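You operate a simulated robot arm through the tools that you are given. There is no shell and no other tool. Be economical: measure what you need, move in short steps, check, and stop when the job is done.

You are at the controls of a simulated robot arm. One attempt, no reset.

## Task
The battery station is overloaded: switch off the biggest circuit, then reset the station.
Fine: one press of the red reset button; shut the lid.

It is judged by the outcome, as a careful person would: the job done as asked, and still so three seconds after it is handed in. It fails if anything else is knocked over, pushed out of place, dropped, spilled or broken. A push-on lid holds only when it is set on centred and level and pressed home; a screw cap is set on level and turned clockwise until tight.

## Robot
A 7-joint arm with a vacuum gripper on a trunk, on a base that drives. Base frame: it is fixed to the floor where the robot stands at the start and does not move with it; the origin is under the middle of the robot, x ahead of it, y to its left, z up. Units: mm, rad, N and s.
With the tool pointing down near the work surface it reaches from about 100 to 640 mm from the robot's upright axis, wherever it stands. Its first joint turns from -2.007 to 2.007 rad. Places, roughly: battery station [700, -700, 900]; black battery switch [600, -600, 900]; breaker lid [800, 0, 1100]; changeover switch [800, 0, 1200]; charge breaker [800, -100, 1100]; desk breaker [800, 0, 1100]; distribution box [900, -100, 1100]; earth clamp knob [400, 400, 600]; grey battery switch [600, -700, 900]; light breaker [800, 0, 1100]; main breaker [800, 100, 1100]; red reset button [600, -800, 900]; router switch [700, -500, 900]; uplink breaker [800, -100, 1100]; work lamp switch [900, -700, 1100]. Payload 2.55 kg.
Tool frame: the origin (TCP) lies in the middle of the cups' lips, and z points out of the cups. The gripper has 1 cup of 44 mm across, covering 44 by 44 mm (tool x, y); the bellows give 20 mm. With the vacuum on, a cup seals on a smooth face that it is pressed against (1 to 4 N); it does not hold porous or soft things. The pull reaches 55 N.
Orientation is that of the tool frame in the base frame, as a unit quaternion [x, y, z, w]. With the cups facing straight down, the tool's x points along the base's -x, its y along +y and its z along -z.

## Interface
- The arm moves only by the tool send_rows. Its argument "motion" is a list of rows, each an object (a shift or turn left out is 0, a gripper value left out holds the last) with "turn": the turn, a rotation vector about the tool's x, y, z in units of 180 degrees (1.0 is 180 degrees), a list of three; "delta_pos": the shift along the tool's x, y, z in units of 200 mm (1.0 is 200 mm), a list of three; "vac": the vacuum: 1 switches it on, 0 off. In form: [{"turn": [ax, ay, az], "delta_pos": [dx, dy, dz], "vac": vac}, ...]. A call has 1 to 8 rows; each row is the pose to reach, as a shift and turn from the pose commanded when the call began, along the tool's axes at that moment. A call with a number of a shift or a turn outside -1 to 1 is refused whole. Each row takes 0.2 s and may step no farther than 50 mm and 0.15 rad from the row before; otherwise, or with a gripper value out of range, the whole call is refused. Where a pose cannot be reached the arm comes as near as it can. A force on the tool above 90 N (or 10 N above the force at the start of the call, whichever is more), or a blocked arm, ends the call early, and 0.2 s more pass. The pull builds up within a second once a cup has sealed. Time passes only in rows, and 0.2 s behind the last, so rows that repeat a pose give it time. It gives the time, the measured TCP pose, the force on the tool (base axes) and the pull of the vacuum at its end, in the units of the frame above (readings bear some noise), with the torque about the TCP (base axes, N m) and any sound that the robot's microphone picked up, and new pictures: "show" is both (left out), scene, wrist or none.
- Cameras (640 x 400 px; columns grow to the right, rows downward): "scene" is now at [9.5, 151, 1849.9]; the picture's right is [-0.35, -0.94, 0.00], its down [-0.75, 0.28, -0.60] and it looks along [0.56, -0.21, -0.80] (base axes); focal length 275 px, centre (320, 200). "wrist" rides on the gripper at [81, 6, -173] in the tool frame; the picture's right is [-0.08, 1.00, 0.00], its down [-0.89, -0.07, -0.45] and it looks along [-0.44, -0.03, 0.90] (tool axes); focal length 256 px, centre (320, 200). There is no depth. A picture from a camera that has moved, and an enlarged one, comes with that camera's place and axes in the base frame and with its lens.
- lift_body(by): slides the trunk up (or, below 0, down) by that many mm; the arm and the scene camera ride with it, the base frame stays. It gives what a move gives, with no picture.
- roll_base(legs): drives the robot by 1 to 6 legs, each [ahead, left, turn to the left] in mm, mm and rad, along the robot's own axes; the way and the turn of a leg run together, so that a leg with both is an arc; at most 1500 mm and 3.142 rad a leg. The arm and the cameras ride along, it lands a little off, and it stops where it bumps. It gives what a move gives, and a new picture of the scene camera.
- aim_head(pan, tilt): turns the head with the scene camera to pan (to the left, within 2.705 rad either way) and tilt (down, from -0.506 to 1.204), counted from straight ahead of the robot. It gives what a move gives, and a new picture of the scene camera.
- enlarge(camera, box): a new picture of the part [left, top, right, bottom] of that camera's present view, enlarged. It takes no simulated time.
- close_job(): hands the job in; it is judged then, once.

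Work in short steps. Places have to be worked out from the pictures, the camera data and where the tool is seen: move nearer, look again, correct. Check each grasp and each placing, and mend what went wrong. You have 120 turns and 260 pictures in all, those below and enlarged ones among them. Switch the vacuum off and draw the arm clear of the work before you hand the job in, unless the task says otherwise; then end with one line.

The tools are called after "Call:" as a command line: name --argument value ..., lists and objects as JSON in quotes. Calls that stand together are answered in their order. send_rows: Moves the arm, as the interface text tells. Its arguments: {"type":"object","properties":{"motion":{"type":"array"},"show":{"type":"string","enum":["both","scene","wrist","none"]}},"required":["motion"]} The other tools are called the same way: lift_body (by) slides the trunk up or down; roll_base (legs) drives the base; aim_head (pan, tilt) turns the head that bears the scene camera; enlarge (camera, box) takes an enlarged picture of a part of a camera's view; close_job () hands the job in.

At the start:

```text
t: 0.0
position: [387.3, -225.4, 1264.9]
orientation: [0.001, 1.0, -0.001, 0.001]
contact_force: [0.3, -0.2, 0.0]
wrist_torque: [0.03, 0.0, 0.05]
pull: 0.0
trunk travel left (down, up): [-951.0, 39.0]
robot x, y, heading: [-1.4, -0.4, -0.001]
head pan, tilt: [-0.353, 0.925]
```

scene: 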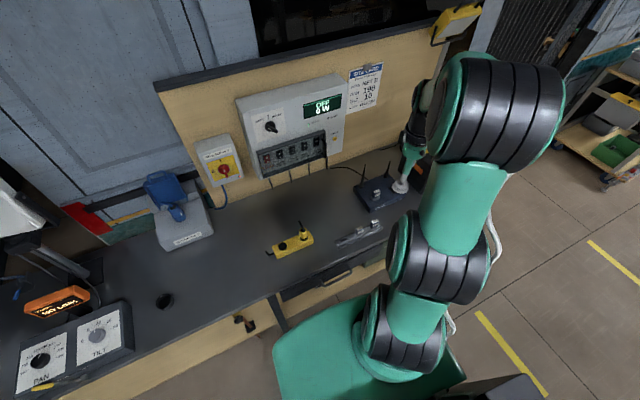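
wrist: 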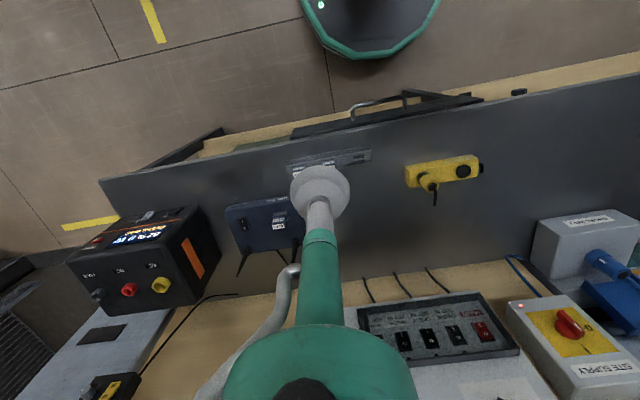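

I'll look closely at the distribution box, card, and the battery station first.

Call:
enlarge --camera "scene" --box '[225, 60, 395, 190]'

Call:
enlarge --camera "wrist" --box '[340, 280, 540, 400]'

Call:
enlarge --camera "wrist" --box '[50, 190, 250, 320]'

Call:
enlarge --camera "scene" --box '[340, 55, 390, 115]'

```text
3.08 times, centred on (310, 125) of scene
camera zoom: at [9.5, 151.0, 1849.9], right [-0.35, -0.94, 0.0], down [-0.75, 0.28, -0.6], along [0.56, -0.21, -0.8], focal length 847 px, centre (351, 431)
```

zoom: 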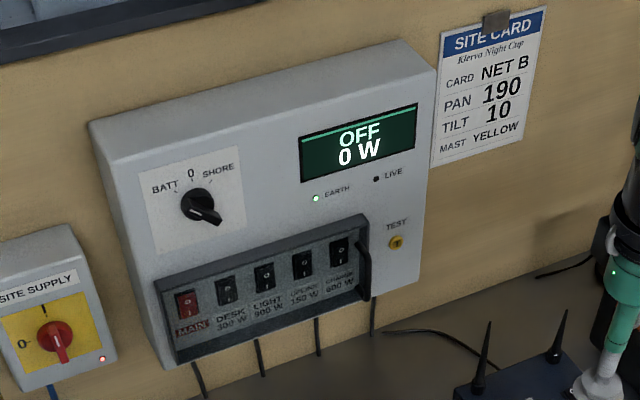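

```text
3.20 times, centred on (440, 340) of wrist
camera zoom: at [306.4, -217.3, 1436.8], right [0.08, 1.0, 0.0], down [0.89, -0.07, 0.45], along [0.45, -0.04, -0.89], focal length 819 px, centre (-64, -248)
```

zoom: 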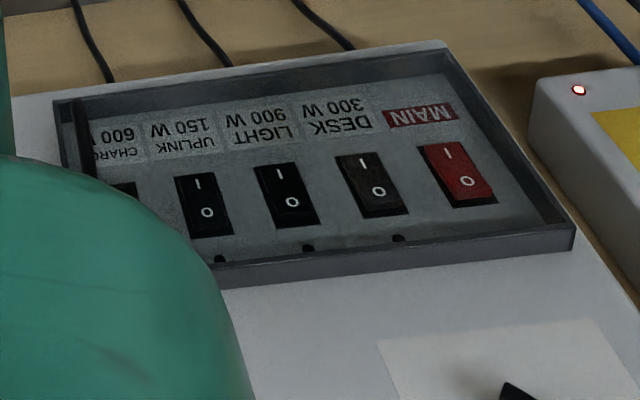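

```text
3.08 times, centred on (150, 255) of wrist
camera zoom: at [306.4, -217.3, 1436.8], right [0.08, 1.0, 0.0], down [0.89, -0.07, 0.45], along [0.45, -0.04, -0.89], focal length 788 px, centre (843, 31)
```

zoom: 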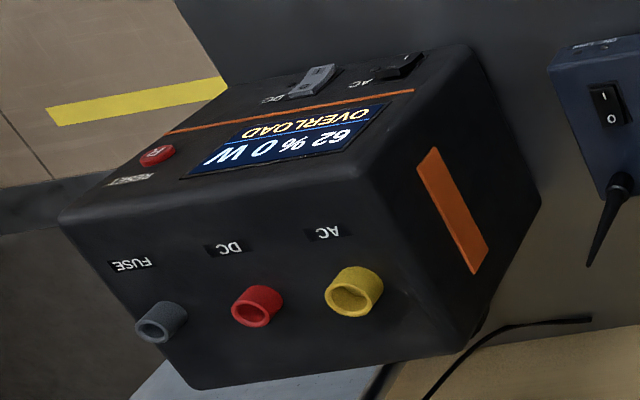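

```text
6.67 times, centred on (365, 85) of scene
camera zoom: at [9.5, 151.0, 1849.9], right [-0.35, -0.94, 0.0], down [-0.75, 0.28, -0.6], along [0.56, -0.21, -0.8], focal length 1836 px, centre (20, 967)
```

zoom: 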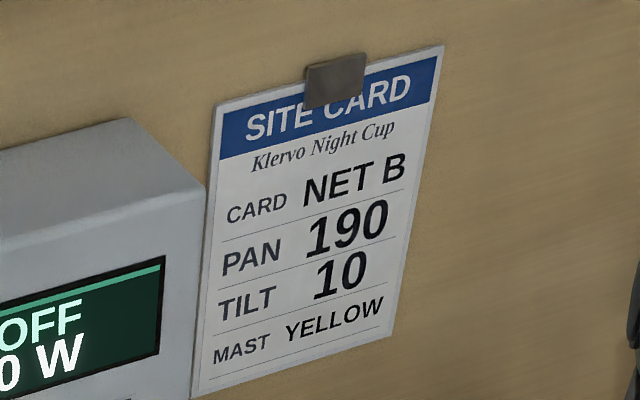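

LIGHT (900 W) is the biggest circuit. The breakers sit under a framed cover, so I'll tilt the tool toward the wall and get a frontal view with the wrist camera.

Call:
send_rows --motion '[{"turn": [0, -0.047, 0], "delta_pos": [0, 0.12, 0]}, {"turn": [0, -0.094, 0], "delta_pos": [0, 0.24, 0]}, {"turn": [0, -0.141, 0], "delta_pos": [0, 0.36, 0]}, {"turn": [0, -0.188, 0], "delta_pos": [0, 0.48, 0]}, {"turn": [0, -0.235, 0], "delta_pos": [0, 0.6, 0]}, {"turn": [0, -0.282, 0], "delta_pos": [0, 0.72, 0]}, {"turn": [0, -0.329, 0], "delta_pos": [0, 0.84, 0]}, {"turn": [0, -0.376, 0], "delta_pos": [0, 1.0, 0]}]'

```text
t: 1.8
position: [437.6, -60.2, 1268.3]
orientation: [0.0, 0.84, 0.007, 0.543]
contact_force: [-0.2, 0.2, 0.5]
wrist_torque: [-0.02, -0.02, 0.0]
pull: 0.1
out of reach, approached as far as the arm can: row 5, 6, 7, 8
trunk travel left (down, up): [-951.0, 39.0]
robot x, y, heading: [0.3, 3.8, 0.001]
head pan, tilt: [-0.353, 0.925]
camera scene: at [9.9, 151.6, 1849.8], right [-0.35, -0.94, 0.0], down [-0.75, 0.28, -0.6], along [0.56, -0.21, -0.8], focal length 275 px, centre (320, 200)
camera wrist: at [246.4, -55.7, 1264.9], right [0.03, 1.0, 0.08], down [-0.04, -0.08, 1.0], along [1.0, -0.03, 0.04], focal length 256 px, centre (320, 200)
```

scene: 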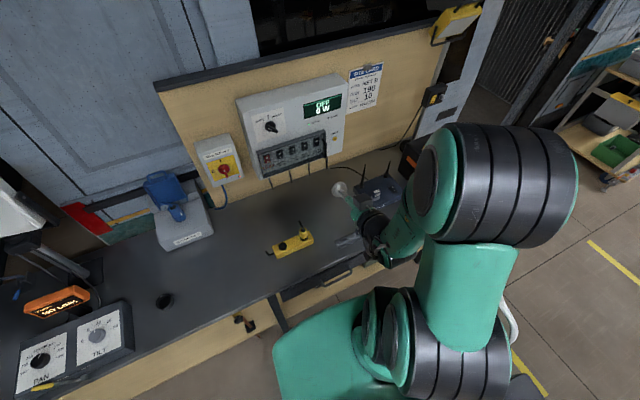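
wrist: 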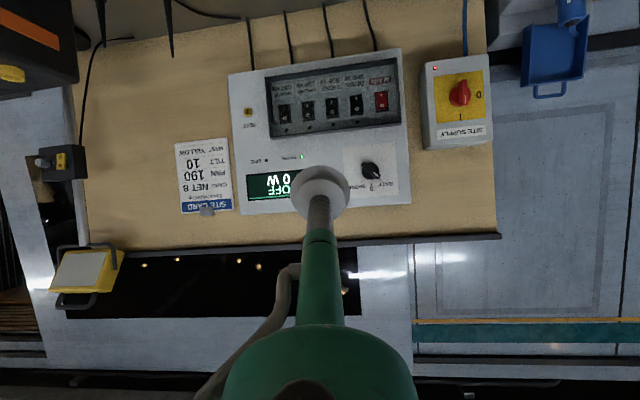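

Call:
enlarge --camera "wrist" --box '[225, 45, 415, 165]'

```text
3.33 times, centred on (320, 105) of wrist
camera zoom: at [246.4, -55.7, 1264.9], right [0.03, 1.0, 0.08], down [-0.04, -0.08, 1.0], along [1.0, -0.03, 0.04], focal length 853 px, centre (320, 517)
```

zoom: 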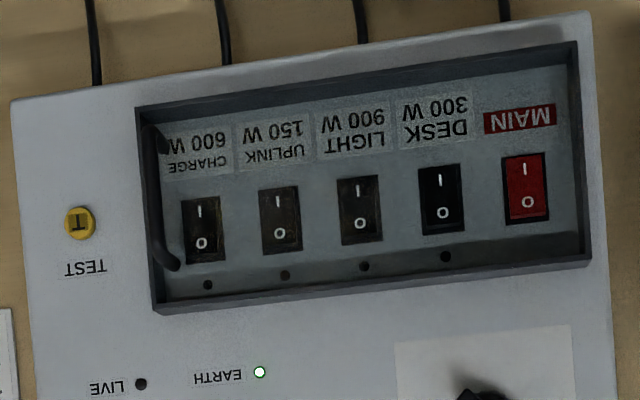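

Call:
send_rows --motion '[{"turn": [0, -0.02, 0], "delta_pos": [0.042, 0, 0.116]}, {"turn": [0, -0.04, 0], "delta_pos": [0.085, 0, 0.233]}, {"turn": [0, -0.06, 0], "delta_pos": [0.127, 0, 0.349]}, {"turn": [0, -0.08, 0], "delta_pos": [0.17, 0, 0.465]}, {"turn": [0, -0.1, 0], "delta_pos": [0.212, 0, 0.582]}, {"turn": [0, -0.124, 0], "delta_pos": [0.254, 0, 0.698]}, {"turn": [0, -0.124, 0], "delta_pos": [0.254, 0, 0.698]}]'

```text
t: 3.4
position: [594.1, -76.5, 1218.9]
orientation: [0.0, 0.774, -0.004, 0.633]
contact_force: [0.1, 0.2, 0.3]
wrist_torque: [-0.01, -0.02, -0.02]
pull: 0.1
out of reach, approached as far as the arm can: row 1, 2, 3, 4, 5, 6, 7
trunk travel left (down, up): [-951.0, 39.0]
robot x, y, heading: [3.1, 0.4, 0.002]
head pan, tilt: [-0.353, 0.925]
camera scene: at [9.7, 151.4, 1849.8], right [-0.35, -0.94, 0.0], down [-0.75, 0.28, -0.6], along [0.56, -0.21, -0.8], focal length 275 px, centre (320, 200)
camera wrist: at [408.1, -69.7, 1175.3], right [0.02, 1.0, 0.07], down [-0.26, -0.06, 0.96], along [0.97, -0.04, 0.26], focal length 256 px, centre (320, 200)
```

scene: 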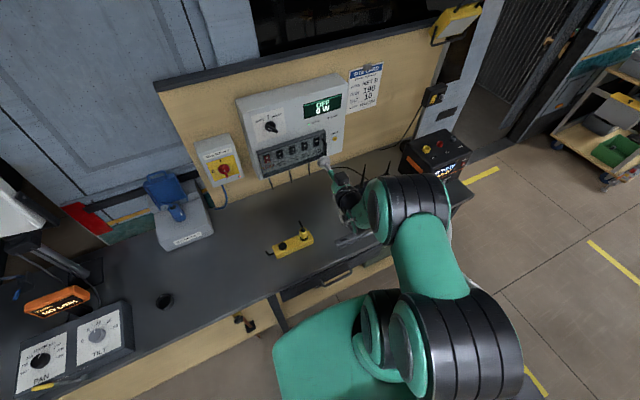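
wrist: 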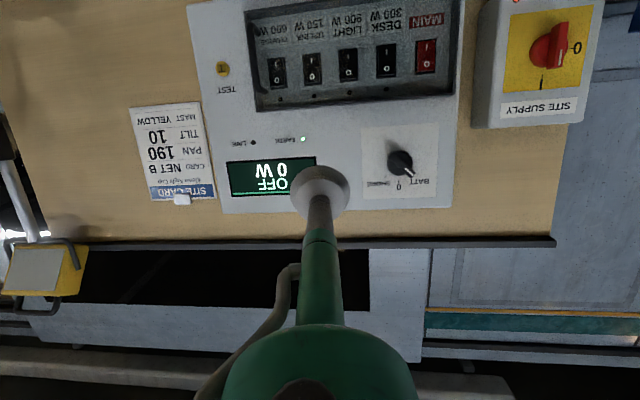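

Call:
enlarge --camera "wrist" --box '[240, 0, 470, 120]'

Call:
enlarge --camera "scene" --box '[245, 125, 345, 185]'

Call:
enlarge --camera "scene" --box '[390, 120, 490, 190]'

```text
2.78 times, centred on (355, 60) of wrist
camera zoom: at [408.1, -69.7, 1175.3], right [0.02, 1.0, 0.07], down [-0.26, -0.06, 0.96], along [0.97, -0.04, 0.26], focal length 712 px, centre (223, 590)
```

zoom: 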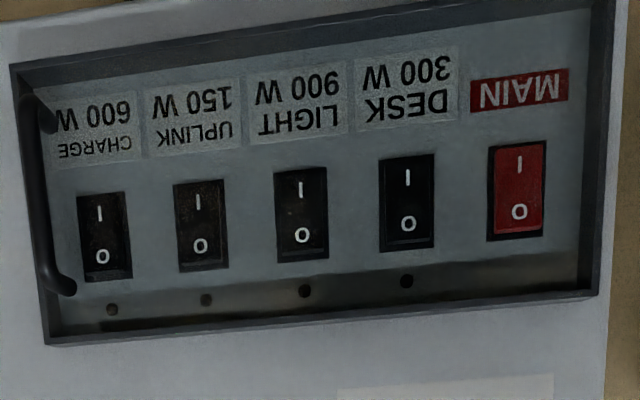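

```text
6.40 times, centred on (295, 155) of scene
camera zoom: at [9.7, 151.4, 1849.8], right [-0.35, -0.94, 0.0], down [-0.75, 0.28, -0.6], along [0.56, -0.21, -0.8], focal length 1762 px, centre (480, 488)
```

zoom: 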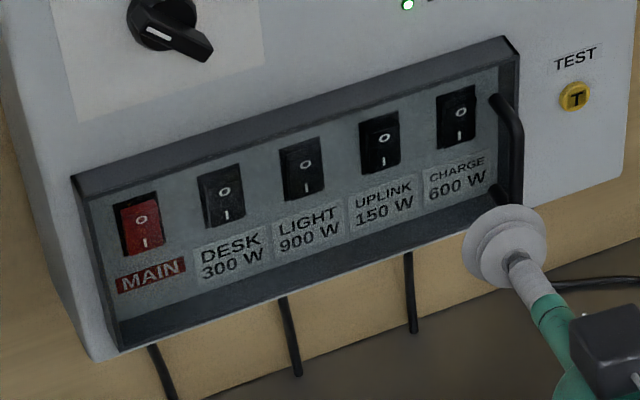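

```text
5.71 times, centred on (440, 155) of scene
camera zoom: at [9.7, 151.4, 1849.8], right [-0.35, -0.94, 0.0], down [-0.75, 0.28, -0.6], along [0.56, -0.21, -0.8], focal length 1574 px, centre (-366, 457)
```

zoom: 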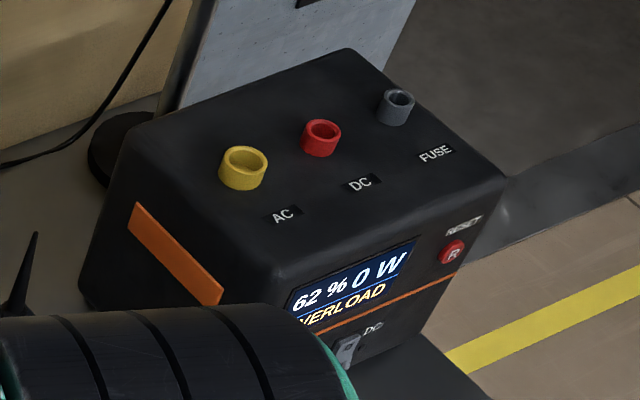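

The breakers' O (off) side is the upper half; the cover handle is at the right edge, so it presumably hinges at the left (+y). I lower the trunk to get the arm level with the breakers (~z 1080).

Call:
lift_body --by -120

Call:
send_rows --motion '[{"delta_pos": [0, 0, 0]}]'

```text
t: 4.9
position: [594.7, -77.8, 1101.5]
orientation: [0.0, 0.774, -0.004, 0.633]
contact_force: [0.7, 0.2, 0.5]
wrist_torque: [0.02, 0.05, -0.04]
pull: 0.1
trunk travel left (down, up): [-831.0, 159.0]
robot x, y, heading: [-3.4, -1.5, 0.002]
head pan, tilt: [-0.353, 0.925]
```

```text
t: 5.3
position: [593.7, -77.0, 1099.8]
orientation: [0.0, 0.774, -0.004, 0.633]
contact_force: [-0.1, -0.3, -0.1]
wrist_torque: [0.0, 0.01, -0.06]
pull: 0.0
trunk travel left (down, up): [-831.0, 159.0]
robot x, y, heading: [2.1, -0.5, 0.001]
head pan, tilt: [-0.353, 0.925]
camera scene: at [9.5, 151.1, 1729.9], right [-0.35, -0.94, 0.0], down [-0.75, 0.28, -0.6], along [0.56, -0.21, -0.8], focal length 275 px, centre (320, 200)
camera wrist: at [407.9, -69.9, 1055.4], right [0.02, 1.0, 0.07], down [-0.26, -0.06, 0.96], along [0.97, -0.04, 0.26], focal length 256 px, centre (320, 200)
```

scene: 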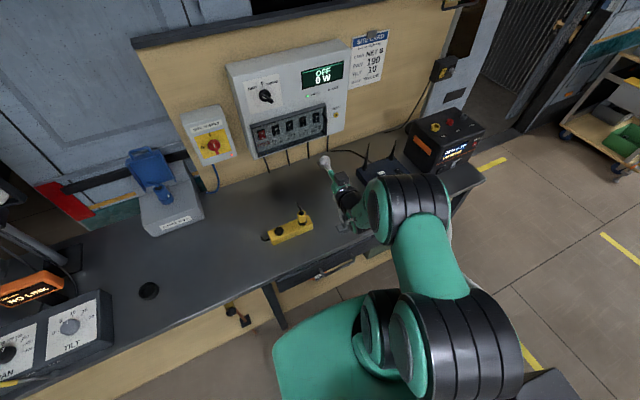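
wrist: 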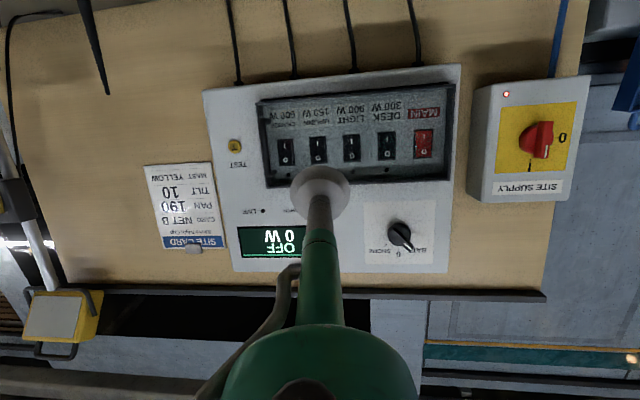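

Call:
enlarge --camera "wrist" --box '[240, 80, 470, 200]'

Call:
enlarge --camera "scene" --box '[235, 90, 345, 165]'

```text
2.78 times, centred on (355, 140) of wrist
camera zoom: at [407.9, -69.9, 1055.4], right [0.02, 1.0, 0.07], down [-0.26, -0.06, 0.96], along [0.97, -0.04, 0.26], focal length 712 px, centre (223, 367)
```

zoom: 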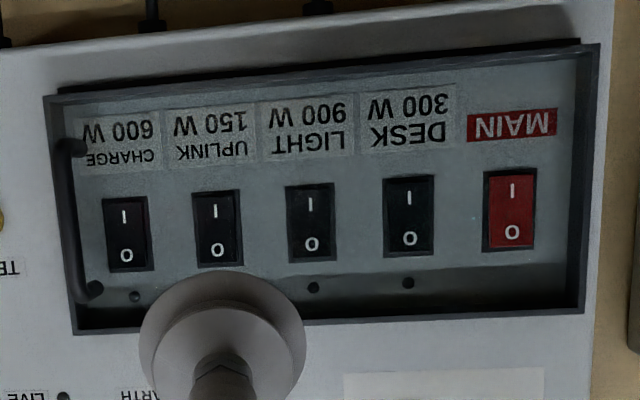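

```text
5.33 times, centred on (290, 128) of scene
camera zoom: at [9.5, 151.1, 1729.9], right [-0.35, -0.94, 0.0], down [-0.75, 0.28, -0.6], along [0.56, -0.21, -0.8], focal length 1469 px, centre (480, 587)
```

zoom: 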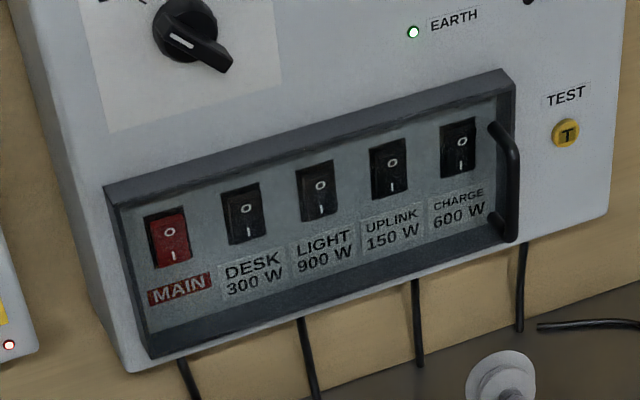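

Light breaker is at about (817, -32, 1085), rocker from z 1063 to 1107; frame spans y ≈ -177…+118. I level the tool and go in front of the CHARGE end for a closer look at the cover.

Call:
send_rows --motion '[{"turn": [0, -0.02, 0], "delta_pos": [-0.01, -0.1, 0.18]}, {"turn": [0, -0.04, 0], "delta_pos": [-0.02, -0.2, 0.36]}, {"turn": [0, -0.063, 0], "delta_pos": [-0.03, -0.29, 0.534]}, {"turn": [0, -0.063, 0], "delta_pos": [-0.03, -0.29, 0.534]}]'

```text
t: 6.3
position: [708.4, -136.2, 1090.9]
orientation: [0.0, 0.709, -0.003, 0.705]
contact_force: [-0.1, 0.7, -0.4]
wrist_torque: [0.01, 0.04, 0.01]
pull: 0.0
out of reach, approached as far as the arm can: row 1, 2, 3, 4
trunk travel left (down, up): [-831.0, 159.0]
robot x, y, heading: [0.3, -0.5, 0.001]
head pan, tilt: [-0.353, 0.925]
camera scene: at [8.1, 151.6, 1729.8], right [-0.35, -0.94, 0.0], down [-0.75, 0.28, -0.6], along [0.56, -0.21, -0.8], focal length 275 px, centre (320, 200)
camera wrist: at [535.3, -129.3, 1010.5], right [0.0, 1.0, 0.07], down [-0.44, -0.06, 0.9], along [0.9, -0.04, 0.44], focal length 256 px, centre (320, 200)
```

scene: 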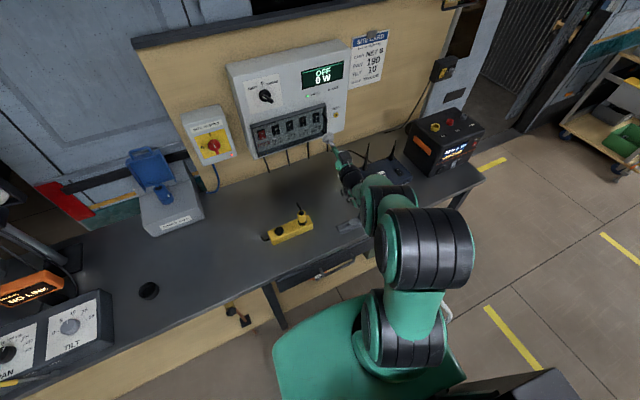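
wrist: 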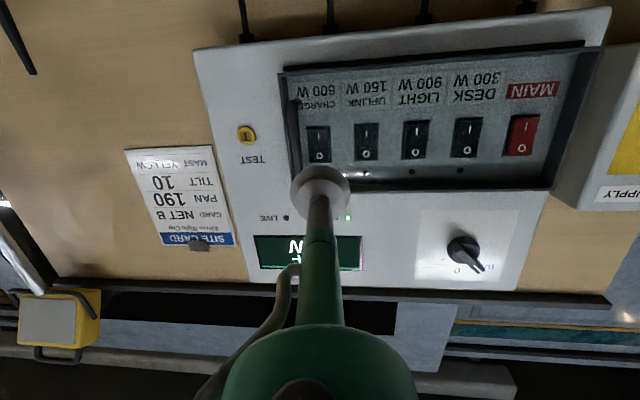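

Call:
enlarge --camera "wrist" --box '[265, 30, 425, 210]'

Call:
enlarge --camera "scene" --box '[300, 95, 350, 165]'

```text
2.22 times, centred on (345, 120) of wrist
camera zoom: at [535.3, -129.3, 1010.5], right [0.0, 1.0, 0.07], down [-0.44, -0.06, 0.9], along [0.9, -0.04, 0.44], focal length 569 px, centre (264, 378)
```

zoom: 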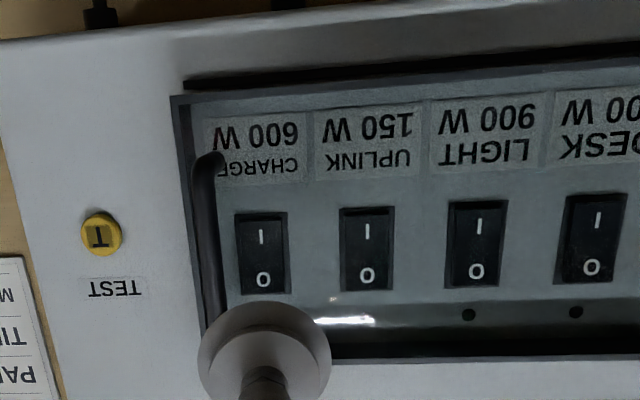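

```text
5.71 times, centred on (325, 130) of scene
camera zoom: at [8.1, 151.6, 1729.8], right [-0.35, -0.94, 0.0], down [-0.75, 0.28, -0.6], along [0.56, -0.21, -0.8], focal length 1574 px, centre (291, 600)
```

zoom: 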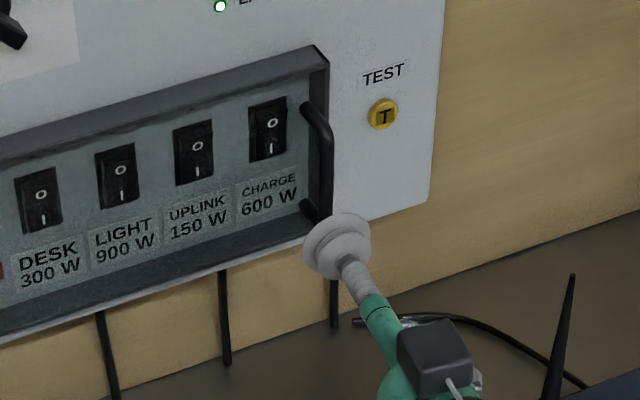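

A glint shows a clear pane, with the handle at y ≈ -158. I'll approach the pane at y ≈ -118, clear of the handle.

Call:
send_rows --motion '[{"delta_pos": [0.02, 0.09, 0.06]}, {"delta_pos": [0.03, 0.09, 0.15]}, {"delta_pos": [0.03, 0.09, 0.24]}, {"delta_pos": [0.03, 0.09, 0.24]}]'

```text
t: 7.3
position: [759.1, -119.2, 1086.7]
orientation: [0.0, 0.708, -0.003, 0.706]
contact_force: [-0.6, 0.3, 0.0]
wrist_torque: [0.0, 0.0, -0.01]
pull: 0.0
trunk travel left (down, up): [-831.0, 159.0]
robot x, y, heading: [0.8, 1.6, 0.001]
head pan, tilt: [-0.353, 0.925]
camera scene: at [9.0, 150.9, 1729.9], right [-0.35, -0.94, 0.0], down [-0.75, 0.28, -0.6], along [0.56, -0.21, -0.8], focal length 275 px, centre (320, 200)
camera wrist: at [585.2, -111.9, 1005.4], right [0.0, 1.0, 0.07], down [-0.44, -0.06, 0.89], along [0.9, -0.04, 0.44], focal length 256 px, centre (320, 200)
```

scene: 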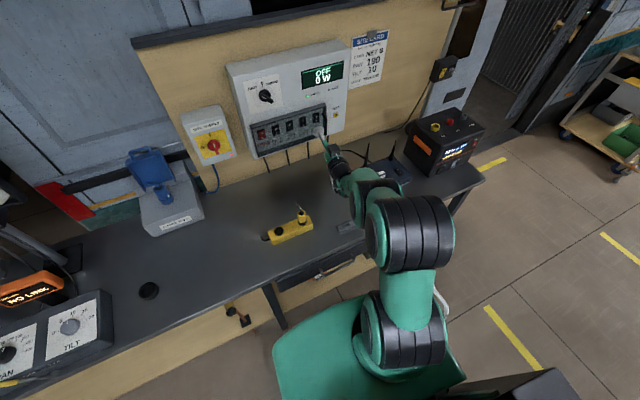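
wrist: 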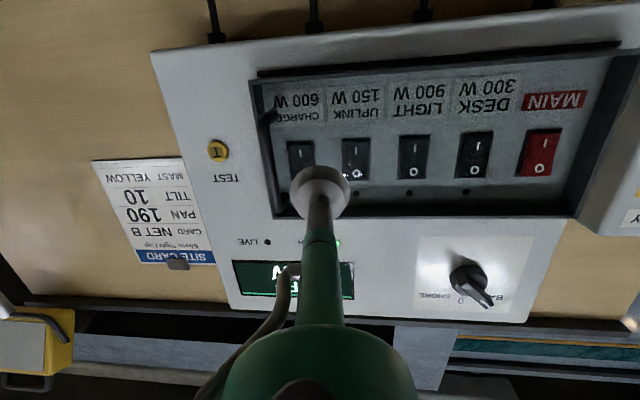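

Clear of the handle. Advance with vacuum on in small steps.

Call:
send_rows --motion '[{"delta_pos": [0, 0, 0.03], "vac": 1}, {"delta_pos": [0, 0, 0.06]}, {"delta_pos": [0, 0, 0.09]}, {"delta_pos": [0, 0, 0.09]}]' --show "wrist"

```text
t: 8.3
position: [777.4, -117.6, 1085.7]
orientation: [0.0, 0.708, -0.003, 0.706]
contact_force: [0.2, -0.3, 0.5]
wrist_torque: [-0.01, -0.04, 0.01]
pull: 0.1
trunk travel left (down, up): [-831.0, 159.0]
robot x, y, heading: [2.6, -3.6, -0.003]
head pan, tilt: [-0.353, 0.925]
camera wrist: at [603.5, -111.2, 1004.4], right [0.0, 1.0, 0.07], down [-0.44, -0.06, 0.89], along [0.9, -0.04, 0.44], focal length 256 px, centre (320, 200)
```

wrist: 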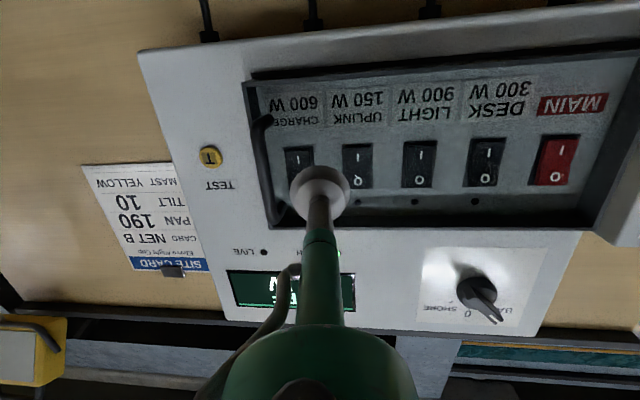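

Call:
send_rows --motion '[{"delta_pos": [0, 0, 0.02]}, {"delta_pos": [0, 0, 0.04]}, {"delta_pos": [0, 0, 0.04]}]' --show "none"

Call:
send_rows --motion '[{"delta_pos": [0, 0, 0.02]}, {"delta_pos": [0, 0, 0.04]}, {"delta_pos": [0, 0, 0.04]}]' --show "both"

```text
t: 9.1
position: [784.5, -118.6, 1082.8]
orientation: [0.0, 0.708, -0.004, 0.706]
contact_force: [-1.0, -0.4, -0.5]
wrist_torque: [0.03, 0.03, 0.0]
pull: 0.2
trunk travel left (down, up): [-831.0, 159.0]
robot x, y, heading: [-3.6, 2.4, 0.001]
head pan, tilt: [-0.353, 0.925]
```

```text
t: 9.9
position: [792.3, -120.5, 1084.4]
orientation: [-0.001, 0.709, -0.003, 0.706]
contact_force: [0.0, 0.1, 0.6]
wrist_torque: [-0.02, 0.0, -0.02]
pull: 0.0
trunk travel left (down, up): [-831.0, 159.0]
robot x, y, heading: [-1.5, 1.4, -0.004]
head pan, tilt: [-0.353, 0.925]
camera scene: at [9.5, 151.0, 1729.9], right [-0.35, -0.94, 0.0], down [-0.75, 0.28, -0.6], along [0.56, -0.21, -0.8], focal length 275 px, centre (320, 200)
camera wrist: at [619.7, -111.9, 1003.4], right [0.0, 1.0, 0.07], down [-0.44, -0.06, 0.89], along [0.9, -0.04, 0.44], focal length 256 px, centre (320, 200)
```

scene: 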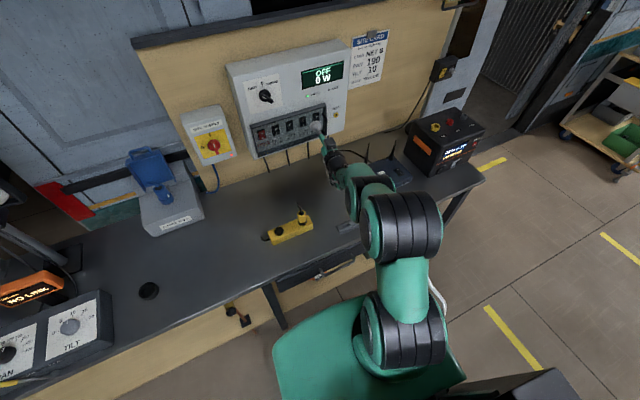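
wrist: 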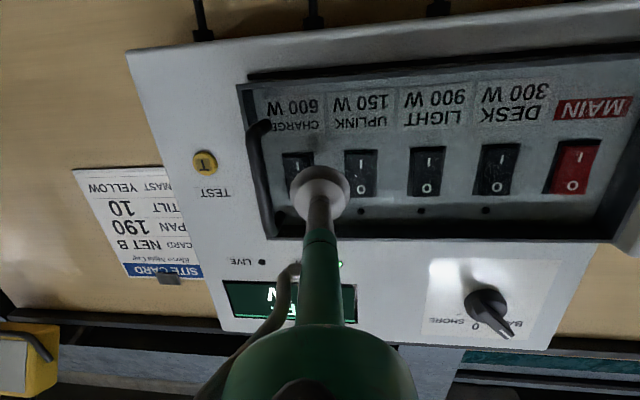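

No contact yet at x=792; the rockers are at ~807. To probe safely for the pane, I shift down over the label area (away from rockers) and advance.

Call:
send_rows --motion '[{"delta_pos": [0.12, 0, 0]}, {"delta_pos": [0.23, 0, 0]}, {"delta_pos": [0.23, 0, 0.015]}, {"delta_pos": [0.23, 0, 0.03]}, {"delta_pos": [0.23, 0, 0.03]}]' --show "wrist"

```text
t: 11.1
position: [798.1, -119.7, 1037.8]
orientation: [-0.003, 0.709, -0.002, 0.706]
contact_force: [0.4, 1.2, 0.3]
wrist_torque: [0.02, -0.01, 0.01]
pull: 0.0
trunk travel left (down, up): [-831.0, 159.0]
robot x, y, heading: [-2.2, 1.3, 0.002]
head pan, tilt: [-0.353, 0.925]
camera wrist: at [625.1, -112.2, 957.7], right [0.0, 1.0, 0.07], down [-0.44, -0.06, 0.89], along [0.9, -0.04, 0.44], focal length 256 px, centre (320, 200)
```

wrist: 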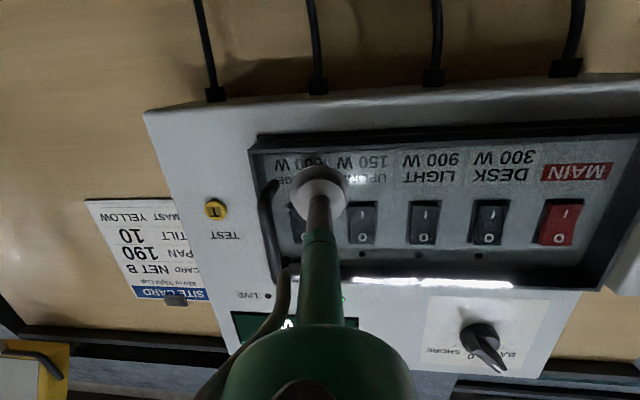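

Call:
send_rows --motion '[{"delta_pos": [0, 0, 0.02]}, {"delta_pos": [0, 0, 0.02]}]' --show "none"

Call:
send_rows --motion '[{"delta_pos": [0, 0, 0.02]}, {"delta_pos": [0, 0, 0.02]}]' --show "none"

Call:
send_rows --motion '[{"delta_pos": [0, 0, 0.015]}, {"delta_pos": [0, 0, 0.015]}]' --show "both"

```text
t: 11.7
position: [802.6, -118.1, 1037.4]
orientation: [0.0, 0.708, -0.004, 0.706]
contact_force: [-0.7, 0.4, -0.7]
wrist_torque: [-0.02, 0.01, 0.01]
pull: 0.0
trunk travel left (down, up): [-831.0, 159.0]
robot x, y, heading: [1.4, -0.3, -0.003]
head pan, tilt: [-0.353, 0.925]
```

```text
t: 12.3
position: [805.5, -121.5, 1038.3]
orientation: [0.0, 0.709, -0.005, 0.706]
contact_force: [-1.0, -4.5, -0.8]
wrist_torque: [-0.41, -0.14, 0.35]
pull: 54.6
trunk travel left (down, up): [-831.0, 159.0]
robot x, y, heading: [-0.1, -0.8, -0.003]
head pan, tilt: [-0.353, 0.925]
```

```text
t: 12.9
position: [808.2, -120.1, 1037.9]
orientation: [-0.001, 0.708, -0.002, 0.706]
contact_force: [-2.2, -5.3, -1.2]
wrist_torque: [-0.33, -0.11, 0.72]
pull: 55.2
trunk travel left (down, up): [-831.0, 159.0]
robot x, y, heading: [1.2, -0.0, -0.001]
head pan, tilt: [-0.353, 0.925]
camera scene: at [8.5, 149.7, 1730.0], right [-0.35, -0.94, 0.0], down [-0.75, 0.28, -0.6], along [0.56, -0.21, -0.8], focal length 275 px, centre (320, 200)
camera wrist: at [635.4, -113.8, 957.6], right [0.0, 1.0, 0.07], down [-0.44, -0.06, 0.89], along [0.9, -0.04, 0.44], focal length 256 px, centre (320, 200)
```

scene: 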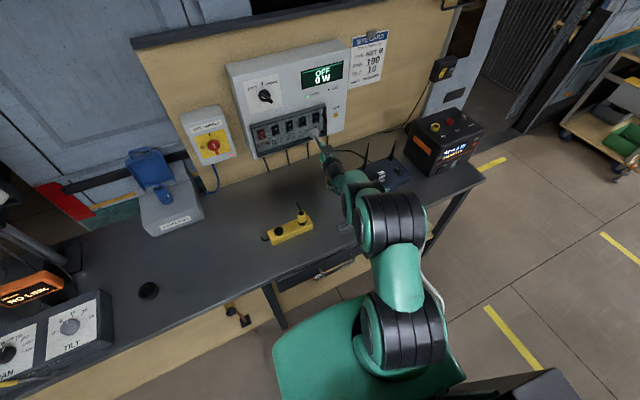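
wrist: 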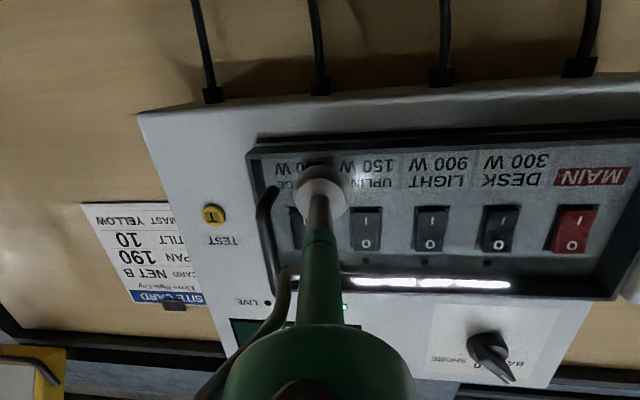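

Vacuum has sealed (55 N). I try a small opening pull along the hinge arc (hinge at y ≈ +118, radius ≈ 238) and check the forces.

Call:
send_rows --motion '[{"delta_pos": [0, 0, -0.03], "turn": [0.008, 0, 0]}, {"delta_pos": [0, 0.002, -0.07], "turn": [0.017, 0, 0]}, {"delta_pos": [0, 0.006, -0.12], "turn": [0.032, 0, 0]}, {"delta_pos": [0, 0.006, -0.12], "turn": [0.032, 0, 0]}]'

```text
t: 13.9
position: [795.1, -121.6, 1036.2]
orientation: [0.012, 0.709, -0.018, 0.705]
contact_force: [2.7, 16.6, -2.9]
wrist_torque: [-0.03, -0.22, -0.46]
pull: 54.8
out of reach, approached as far as the arm can: row 2, 3, 4
trunk travel left (down, up): [-831.0, 159.0]
robot x, y, heading: [-1.1, -1.4, -0.003]
head pan, tilt: [-0.353, 0.925]
camera scene: at [9.7, 155.2, 1729.5], right [-0.34, -0.94, 0.0], down [-0.75, 0.27, -0.6], along [0.56, -0.21, -0.8], focal length 275 px, centre (320, 200)
camera wrist: at [622.0, -108.6, 958.1], right [0.04, 1.0, 0.07], down [-0.44, -0.04, 0.9], along [0.9, -0.07, 0.44], focal length 256 px, centre (320, 200)
```

scene: 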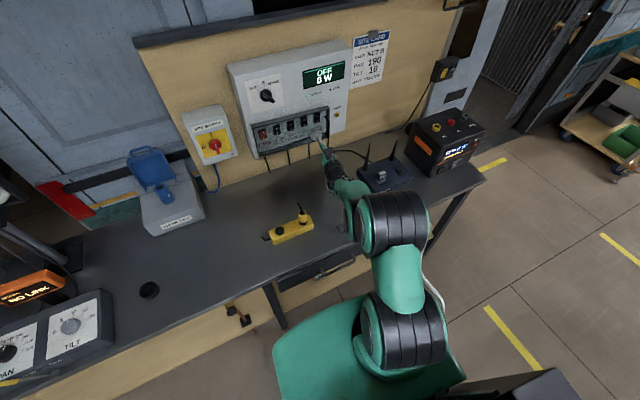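
wrist: 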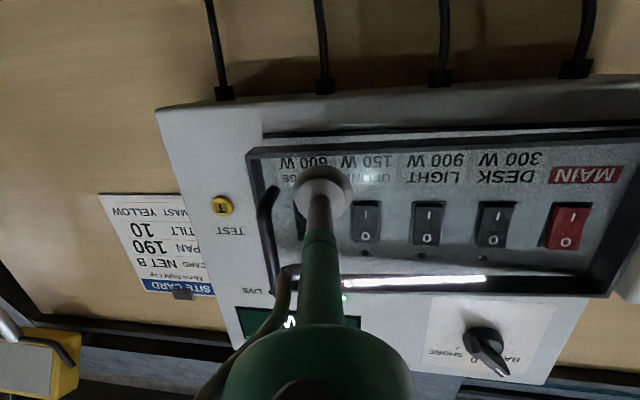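

The whole frame is the lid, and it is starting to open. I pull a bit further without more rotation, following the arc.

Call:
send_rows --motion '[{"delta_pos": [0, 0.0, -0.05]}, {"delta_pos": [0, 0.005, -0.1]}, {"delta_pos": [0, 0.01, -0.15]}, {"delta_pos": [0, 0.01, -0.15]}]'

```text
t: 14.9
position: [764.2, -126.2, 1038.5]
orientation: [0.015, 0.708, -0.019, 0.706]
contact_force: [3.6, 3.1, -2.7]
wrist_torque: [0.07, -0.07, -0.68]
pull: 54.7
trunk travel left (down, up): [-831.0, 159.0]
robot x, y, heading: [0.9, 3.2, 0.001]
head pan, tilt: [-0.353, 0.925]
camera scene: at [10.3, 151.8, 1729.8], right [-0.35, -0.94, 0.0], down [-0.75, 0.28, -0.6], along [0.56, -0.21, -0.8], focal length 275 px, centre (320, 200)
camera wrist: at [591.8, -110.2, 958.5], right [0.05, 1.0, 0.07], down [-0.44, -0.04, 0.9], along [0.89, -0.07, 0.44], focal length 256 px, centre (320, 200)
```

scene: 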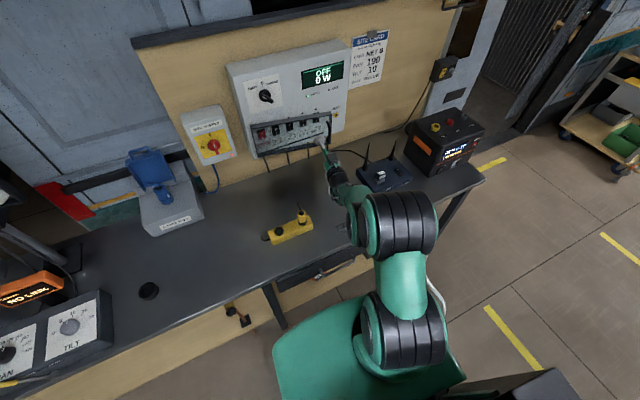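
wrist: 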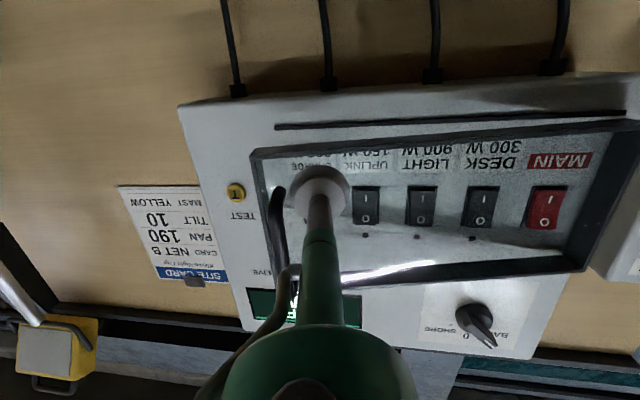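

Call:
send_rows --motion '[{"delta_pos": [0, 0.005, -0.06], "turn": [0.012, 0, 0]}, {"delta_pos": [0, 0.015, -0.12], "turn": [0.024, 0, 0]}, {"delta_pos": [0, 0.03, -0.18], "turn": [0.036, 0, 0]}, {"delta_pos": [0, 0.045, -0.24], "turn": [0.048, 0, 0]}, {"delta_pos": [0, 0.045, -0.24], "turn": [0.048, 0, 0]}]'

```text
t: 16.1
position: [743.8, -124.5, 1037.5]
orientation: [0.012, 0.709, -0.028, 0.705]
contact_force: [12.3, 45.6, 8.1]
wrist_torque: [-0.51, 0.44, -0.58]
pull: 55.2
out of reach, approached as far as the arm can: row 1, 2, 3, 4, 5
trunk travel left (down, up): [-831.0, 159.0]
robot x, y, heading: [2.2, 4.1, 0.002]
head pan, tilt: [-0.353, 0.925]
camera scene: at [9.0, 163.1, 1728.8], right [-0.34, -0.94, 0.01], down [-0.75, 0.27, -0.6], along [0.57, -0.21, -0.8], focal length 275 px, centre (320, 200)
camera wrist: at [570.3, -109.6, 958.2], right [0.05, 1.0, 0.06], down [-0.44, -0.03, 0.9], along [0.89, -0.07, 0.44], focal length 256 px, centre (320, 200)
```

scene: 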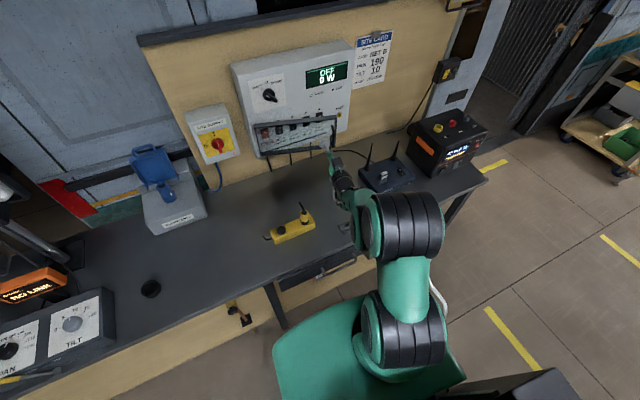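
wrist: 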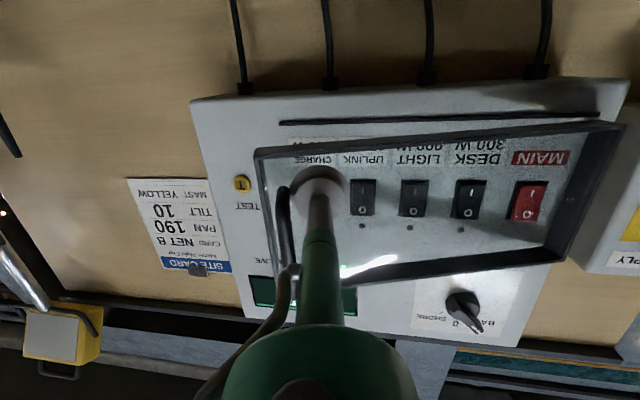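

The rotation drags the arm sideways (45 N). I relieve that by shifting +y without turning, then release the vacuum and check that the lid stays ajar.

Call:
send_rows --motion '[{"delta_pos": [0, 0.03, 0]}, {"delta_pos": [0, 0.06, 0]}, {"delta_pos": [0, 0.06, -0.03]}, {"delta_pos": [0, 0.06, -0.03]}]' --show "none"

```text
t: 17.1
position: [735.3, -121.7, 1039.7]
orientation: [0.012, 0.708, -0.026, 0.705]
contact_force: [13.8, 39.7, 13.3]
wrist_torque: [-0.36, 0.14, -0.68]
pull: 54.6
out of reach, approached as far as the arm can: row 2, 3, 4
trunk travel left (down, up): [-831.0, 159.0]
robot x, y, heading: [1.5, -0.0, 0.001]
head pan, tilt: [-0.353, 0.925]
```

The lid's handle is probably leaning on the tool now. Release the vacuum and back straight off.

Call:
send_rows --motion '[{"vac": 0}, {"vac": 0}, {"vac": 0}, {"delta_pos": [0, 0, -0.05]}, {"delta_pos": [0, 0, -0.15]}, {"delta_pos": [0, 0, -0.25]}]'

```text
t: 18.5
position: [716.7, -127.3, 1039.4]
orientation: [0.014, 0.709, -0.028, 0.705]
contact_force: [14.8, 39.3, 16.0]
wrist_torque: [-0.1, 0.1, -0.4]
pull: 0.1
out of reach, approached as far as the arm can: row 5, 6
trunk travel left (down, up): [-831.0, 159.0]
robot x, y, heading: [-0.1, 1.4, 0.001]
head pan, tilt: [-0.353, 0.925]
camera scene: at [10.1, 161.0, 1729.0], right [-0.34, -0.94, 0.01], down [-0.75, 0.27, -0.6], along [0.56, -0.21, -0.8], focal length 275 px, centre (320, 200)
camera wrist: at [542.5, -111.8, 958.6], right [0.06, 1.0, 0.06], down [-0.44, -0.03, 0.9], along [0.89, -0.08, 0.44], focal length 256 px, centre (320, 200)
```

scene: 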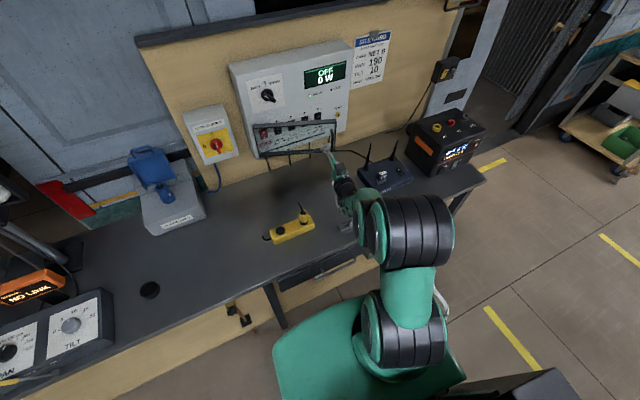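
wrist: 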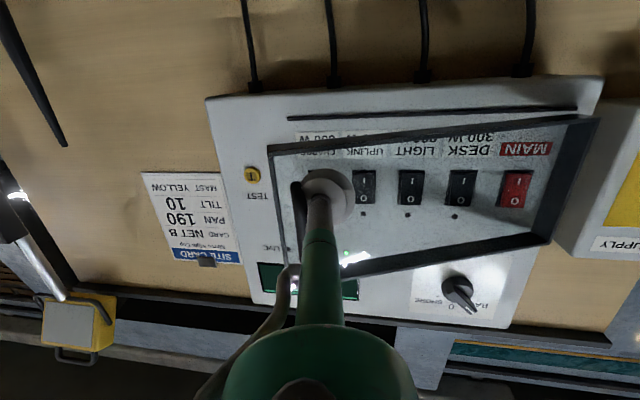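

Call:
enlarge --camera "wrist" --box '[255, 110, 405, 300]'

Call:
enlarge --camera "scene" --box '[250, 95, 390, 255]'

```text
2.11 times, centred on (330, 205) of wrist
camera zoom: at [542.5, -111.8, 958.6], right [0.06, 1.0, 0.06], down [-0.44, -0.03, 0.9], along [0.89, -0.08, 0.44], focal length 539 px, centre (299, 190)
```

zoom: 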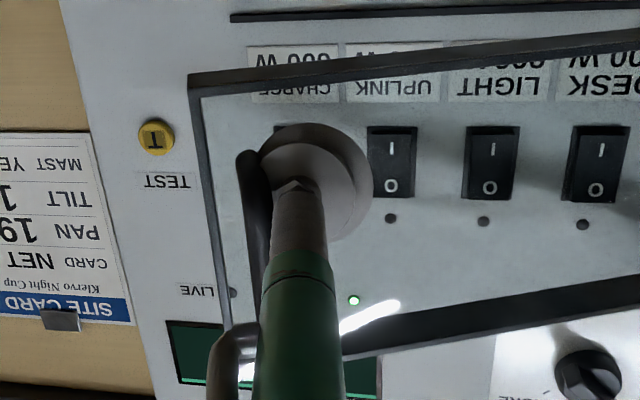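

```text
2.50 times, centred on (320, 175) of scene
camera zoom: at [10.1, 161.0, 1729.0], right [-0.34, -0.94, 0.01], down [-0.75, 0.27, -0.6], along [0.56, -0.21, -0.8], focal length 688 px, centre (320, 262)
```

zoom: 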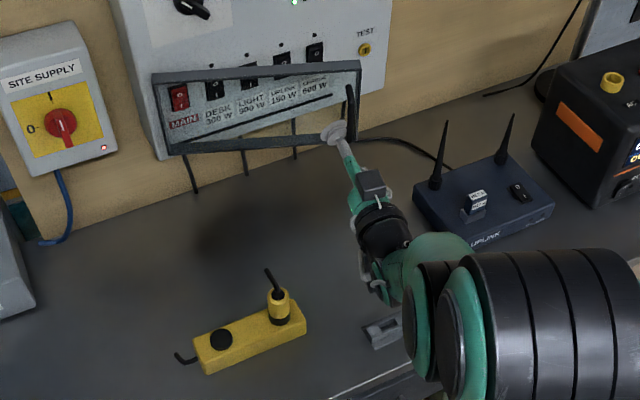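

The cup rim is hooked against the handle. I shift the tool +y to free it, keeping x.

Call:
send_rows --motion '[{"delta_pos": [0, 0.05, 0]}, {"delta_pos": [0, 0.1, 0]}, {"delta_pos": [0, 0.15, 0]}, {"delta_pos": [0, 0.15, 0]}]' --show "wrist"

```text
t: 19.5
position: [715.8, -126.9, 1038.9]
orientation: [0.014, 0.708, -0.025, 0.705]
contact_force: [11.6, 31.1, 15.8]
wrist_torque: [-0.13, 0.13, -0.25]
pull: 0.0
out of reach, approached as far as the arm can: row 1, 2, 3, 4
trunk travel left (down, up): [-831.0, 159.0]
robot x, y, heading: [-2.9, 1.7, 0.002]
head pan, tilt: [-0.353, 0.925]
camera wrist: at [542.5, -111.4, 958.5], right [0.06, 1.0, 0.06], down [-0.44, -0.03, 0.9], along [0.89, -0.08, 0.44], focal length 256 px, centre (320, 200)
```

wrist: 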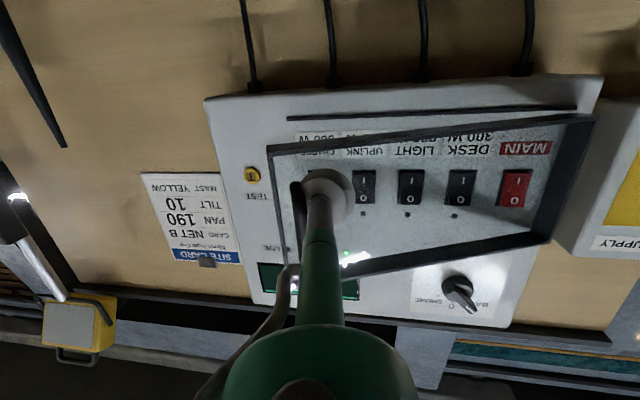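

The arm is at a limit toward +y; I'll shift the base left by 30 mm to free the tool from the handle.

Call:
roll_base --legs '[[0, 30, 0]]'

```text
t: 20.3
position: [712.5, -109.0, 1034.7]
orientation: [0.024, 0.711, -0.027, 0.702]
contact_force: [0.0, 0.7, 0.4]
wrist_torque: [0.0, 0.01, -0.03]
pull: 0.0
trunk travel left (down, up): [-831.0, 159.0]
robot x, y, heading: [-1.7, 31.0, -0.002]
head pan, tilt: [-0.353, 0.925]
camera scene: at [8.9, 181.0, 1729.7], right [-0.35, -0.94, 0.0], down [-0.75, 0.28, -0.6], along [0.56, -0.21, -0.8], focal length 275 px, centre (320, 200)
```

scene: 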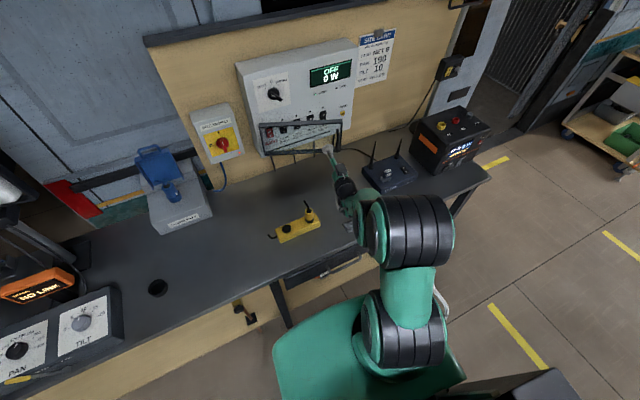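

Free: force is zero. Retreat along −tool z and look.

Call:
send_rows --motion '[{"delta_pos": [0, 0, -0.1]}, {"delta_pos": [0, 0, -0.25]}, {"delta_pos": [0, 0, -0.4]}, {"delta_pos": [0, 0, -0.4]}]'

```text
t: 21.3
position: [713.4, -108.3, 1034.5]
orientation: [0.025, 0.712, -0.028, 0.701]
contact_force: [-0.8, 0.0, -0.4]
wrist_torque: [0.0, -0.02, 0.01]
pull: 0.2
out of reach, approached as far as the arm can: row 1, 2, 3, 4
trunk travel left (down, up): [-831.0, 159.0]
robot x, y, heading: [1.7, 34.1, 0.003]
head pan, tilt: [-0.353, 0.925]
camera scene: at [9.6, 180.7, 1729.8], right [-0.35, -0.94, 0.0], down [-0.75, 0.28, -0.6], along [0.56, -0.21, -0.8], focal length 275 px, centre (320, 200)
camera wrist: at [539.3, -89.8, 955.5], right [0.07, 0.99, 0.07], down [-0.44, -0.04, 0.9], along [0.9, -0.1, 0.43], focal length 256 px, centre (320, 200)
```

scene: 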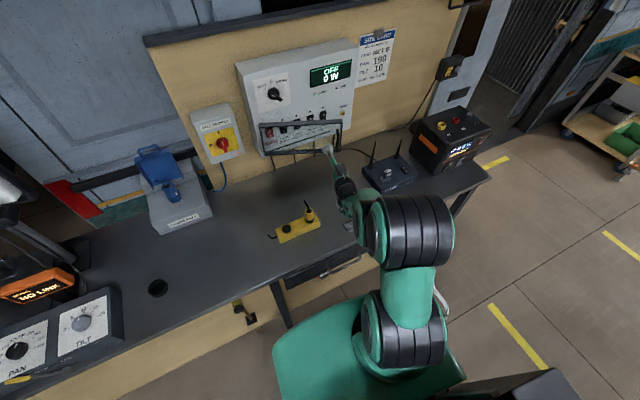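
wrist: 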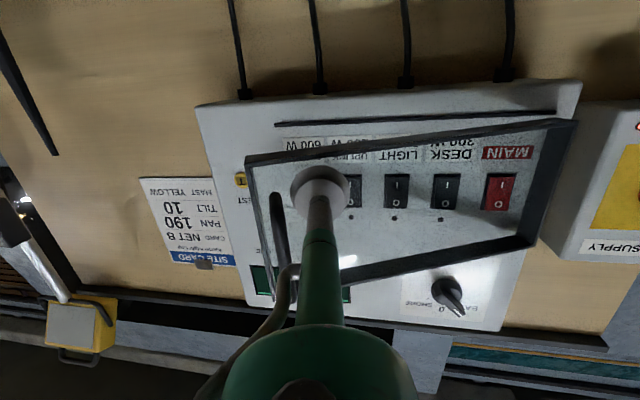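

The arm can't retract further in this posture, so I back the base away 130 mm.

Call:
roll_base --legs '[[-130, 0, 0]]'

Call:
send_rows --motion '[{"delta_pos": [0, 0, 0]}]' --show "wrist"

```text
t: 22.6
position: [582.0, -107.6, 1034.4]
orientation: [0.024, 0.712, -0.027, 0.702]
contact_force: [-0.3, -1.0, 0.0]
wrist_torque: [-0.01, 0.02, 0.03]
pull: 0.1
trunk travel left (down, up): [-831.0, 159.0]
robot x, y, heading: [-129.1, 30.4, 0.002]
head pan, tilt: [-0.353, 0.925]
camera scene: at [-122.0, 180.5, 1729.9], right [-0.35, -0.94, 0.0], down [-0.75, 0.28, -0.6], along [0.57, -0.21, -0.8], focal length 275 px, centre (320, 200)
```

scene: 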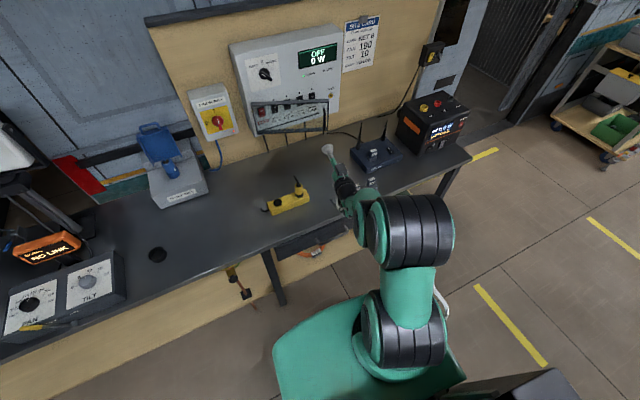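

```text
t: 23.0
position: [583.8, -108.3, 1033.3]
orientation: [0.024, 0.712, -0.027, 0.701]
contact_force: [0.4, 0.0, -0.1]
wrist_torque: [-0.02, 0.03, 0.01]
pull: 0.1
trunk travel left (down, up): [-831.0, 159.0]
robot x, y, heading: [-125.4, 27.8, 0.006]
head pan, tilt: [-0.353, 0.925]
camera wrist: at [409.6, -89.1, 955.3], right [0.07, 0.99, 0.07], down [-0.44, -0.04, 0.9], along [0.9, -0.1, 0.43], focal length 256 px, centre (320, 200)
```

wrist: 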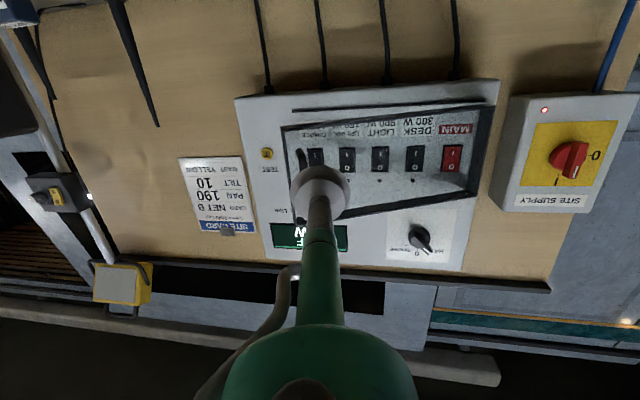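

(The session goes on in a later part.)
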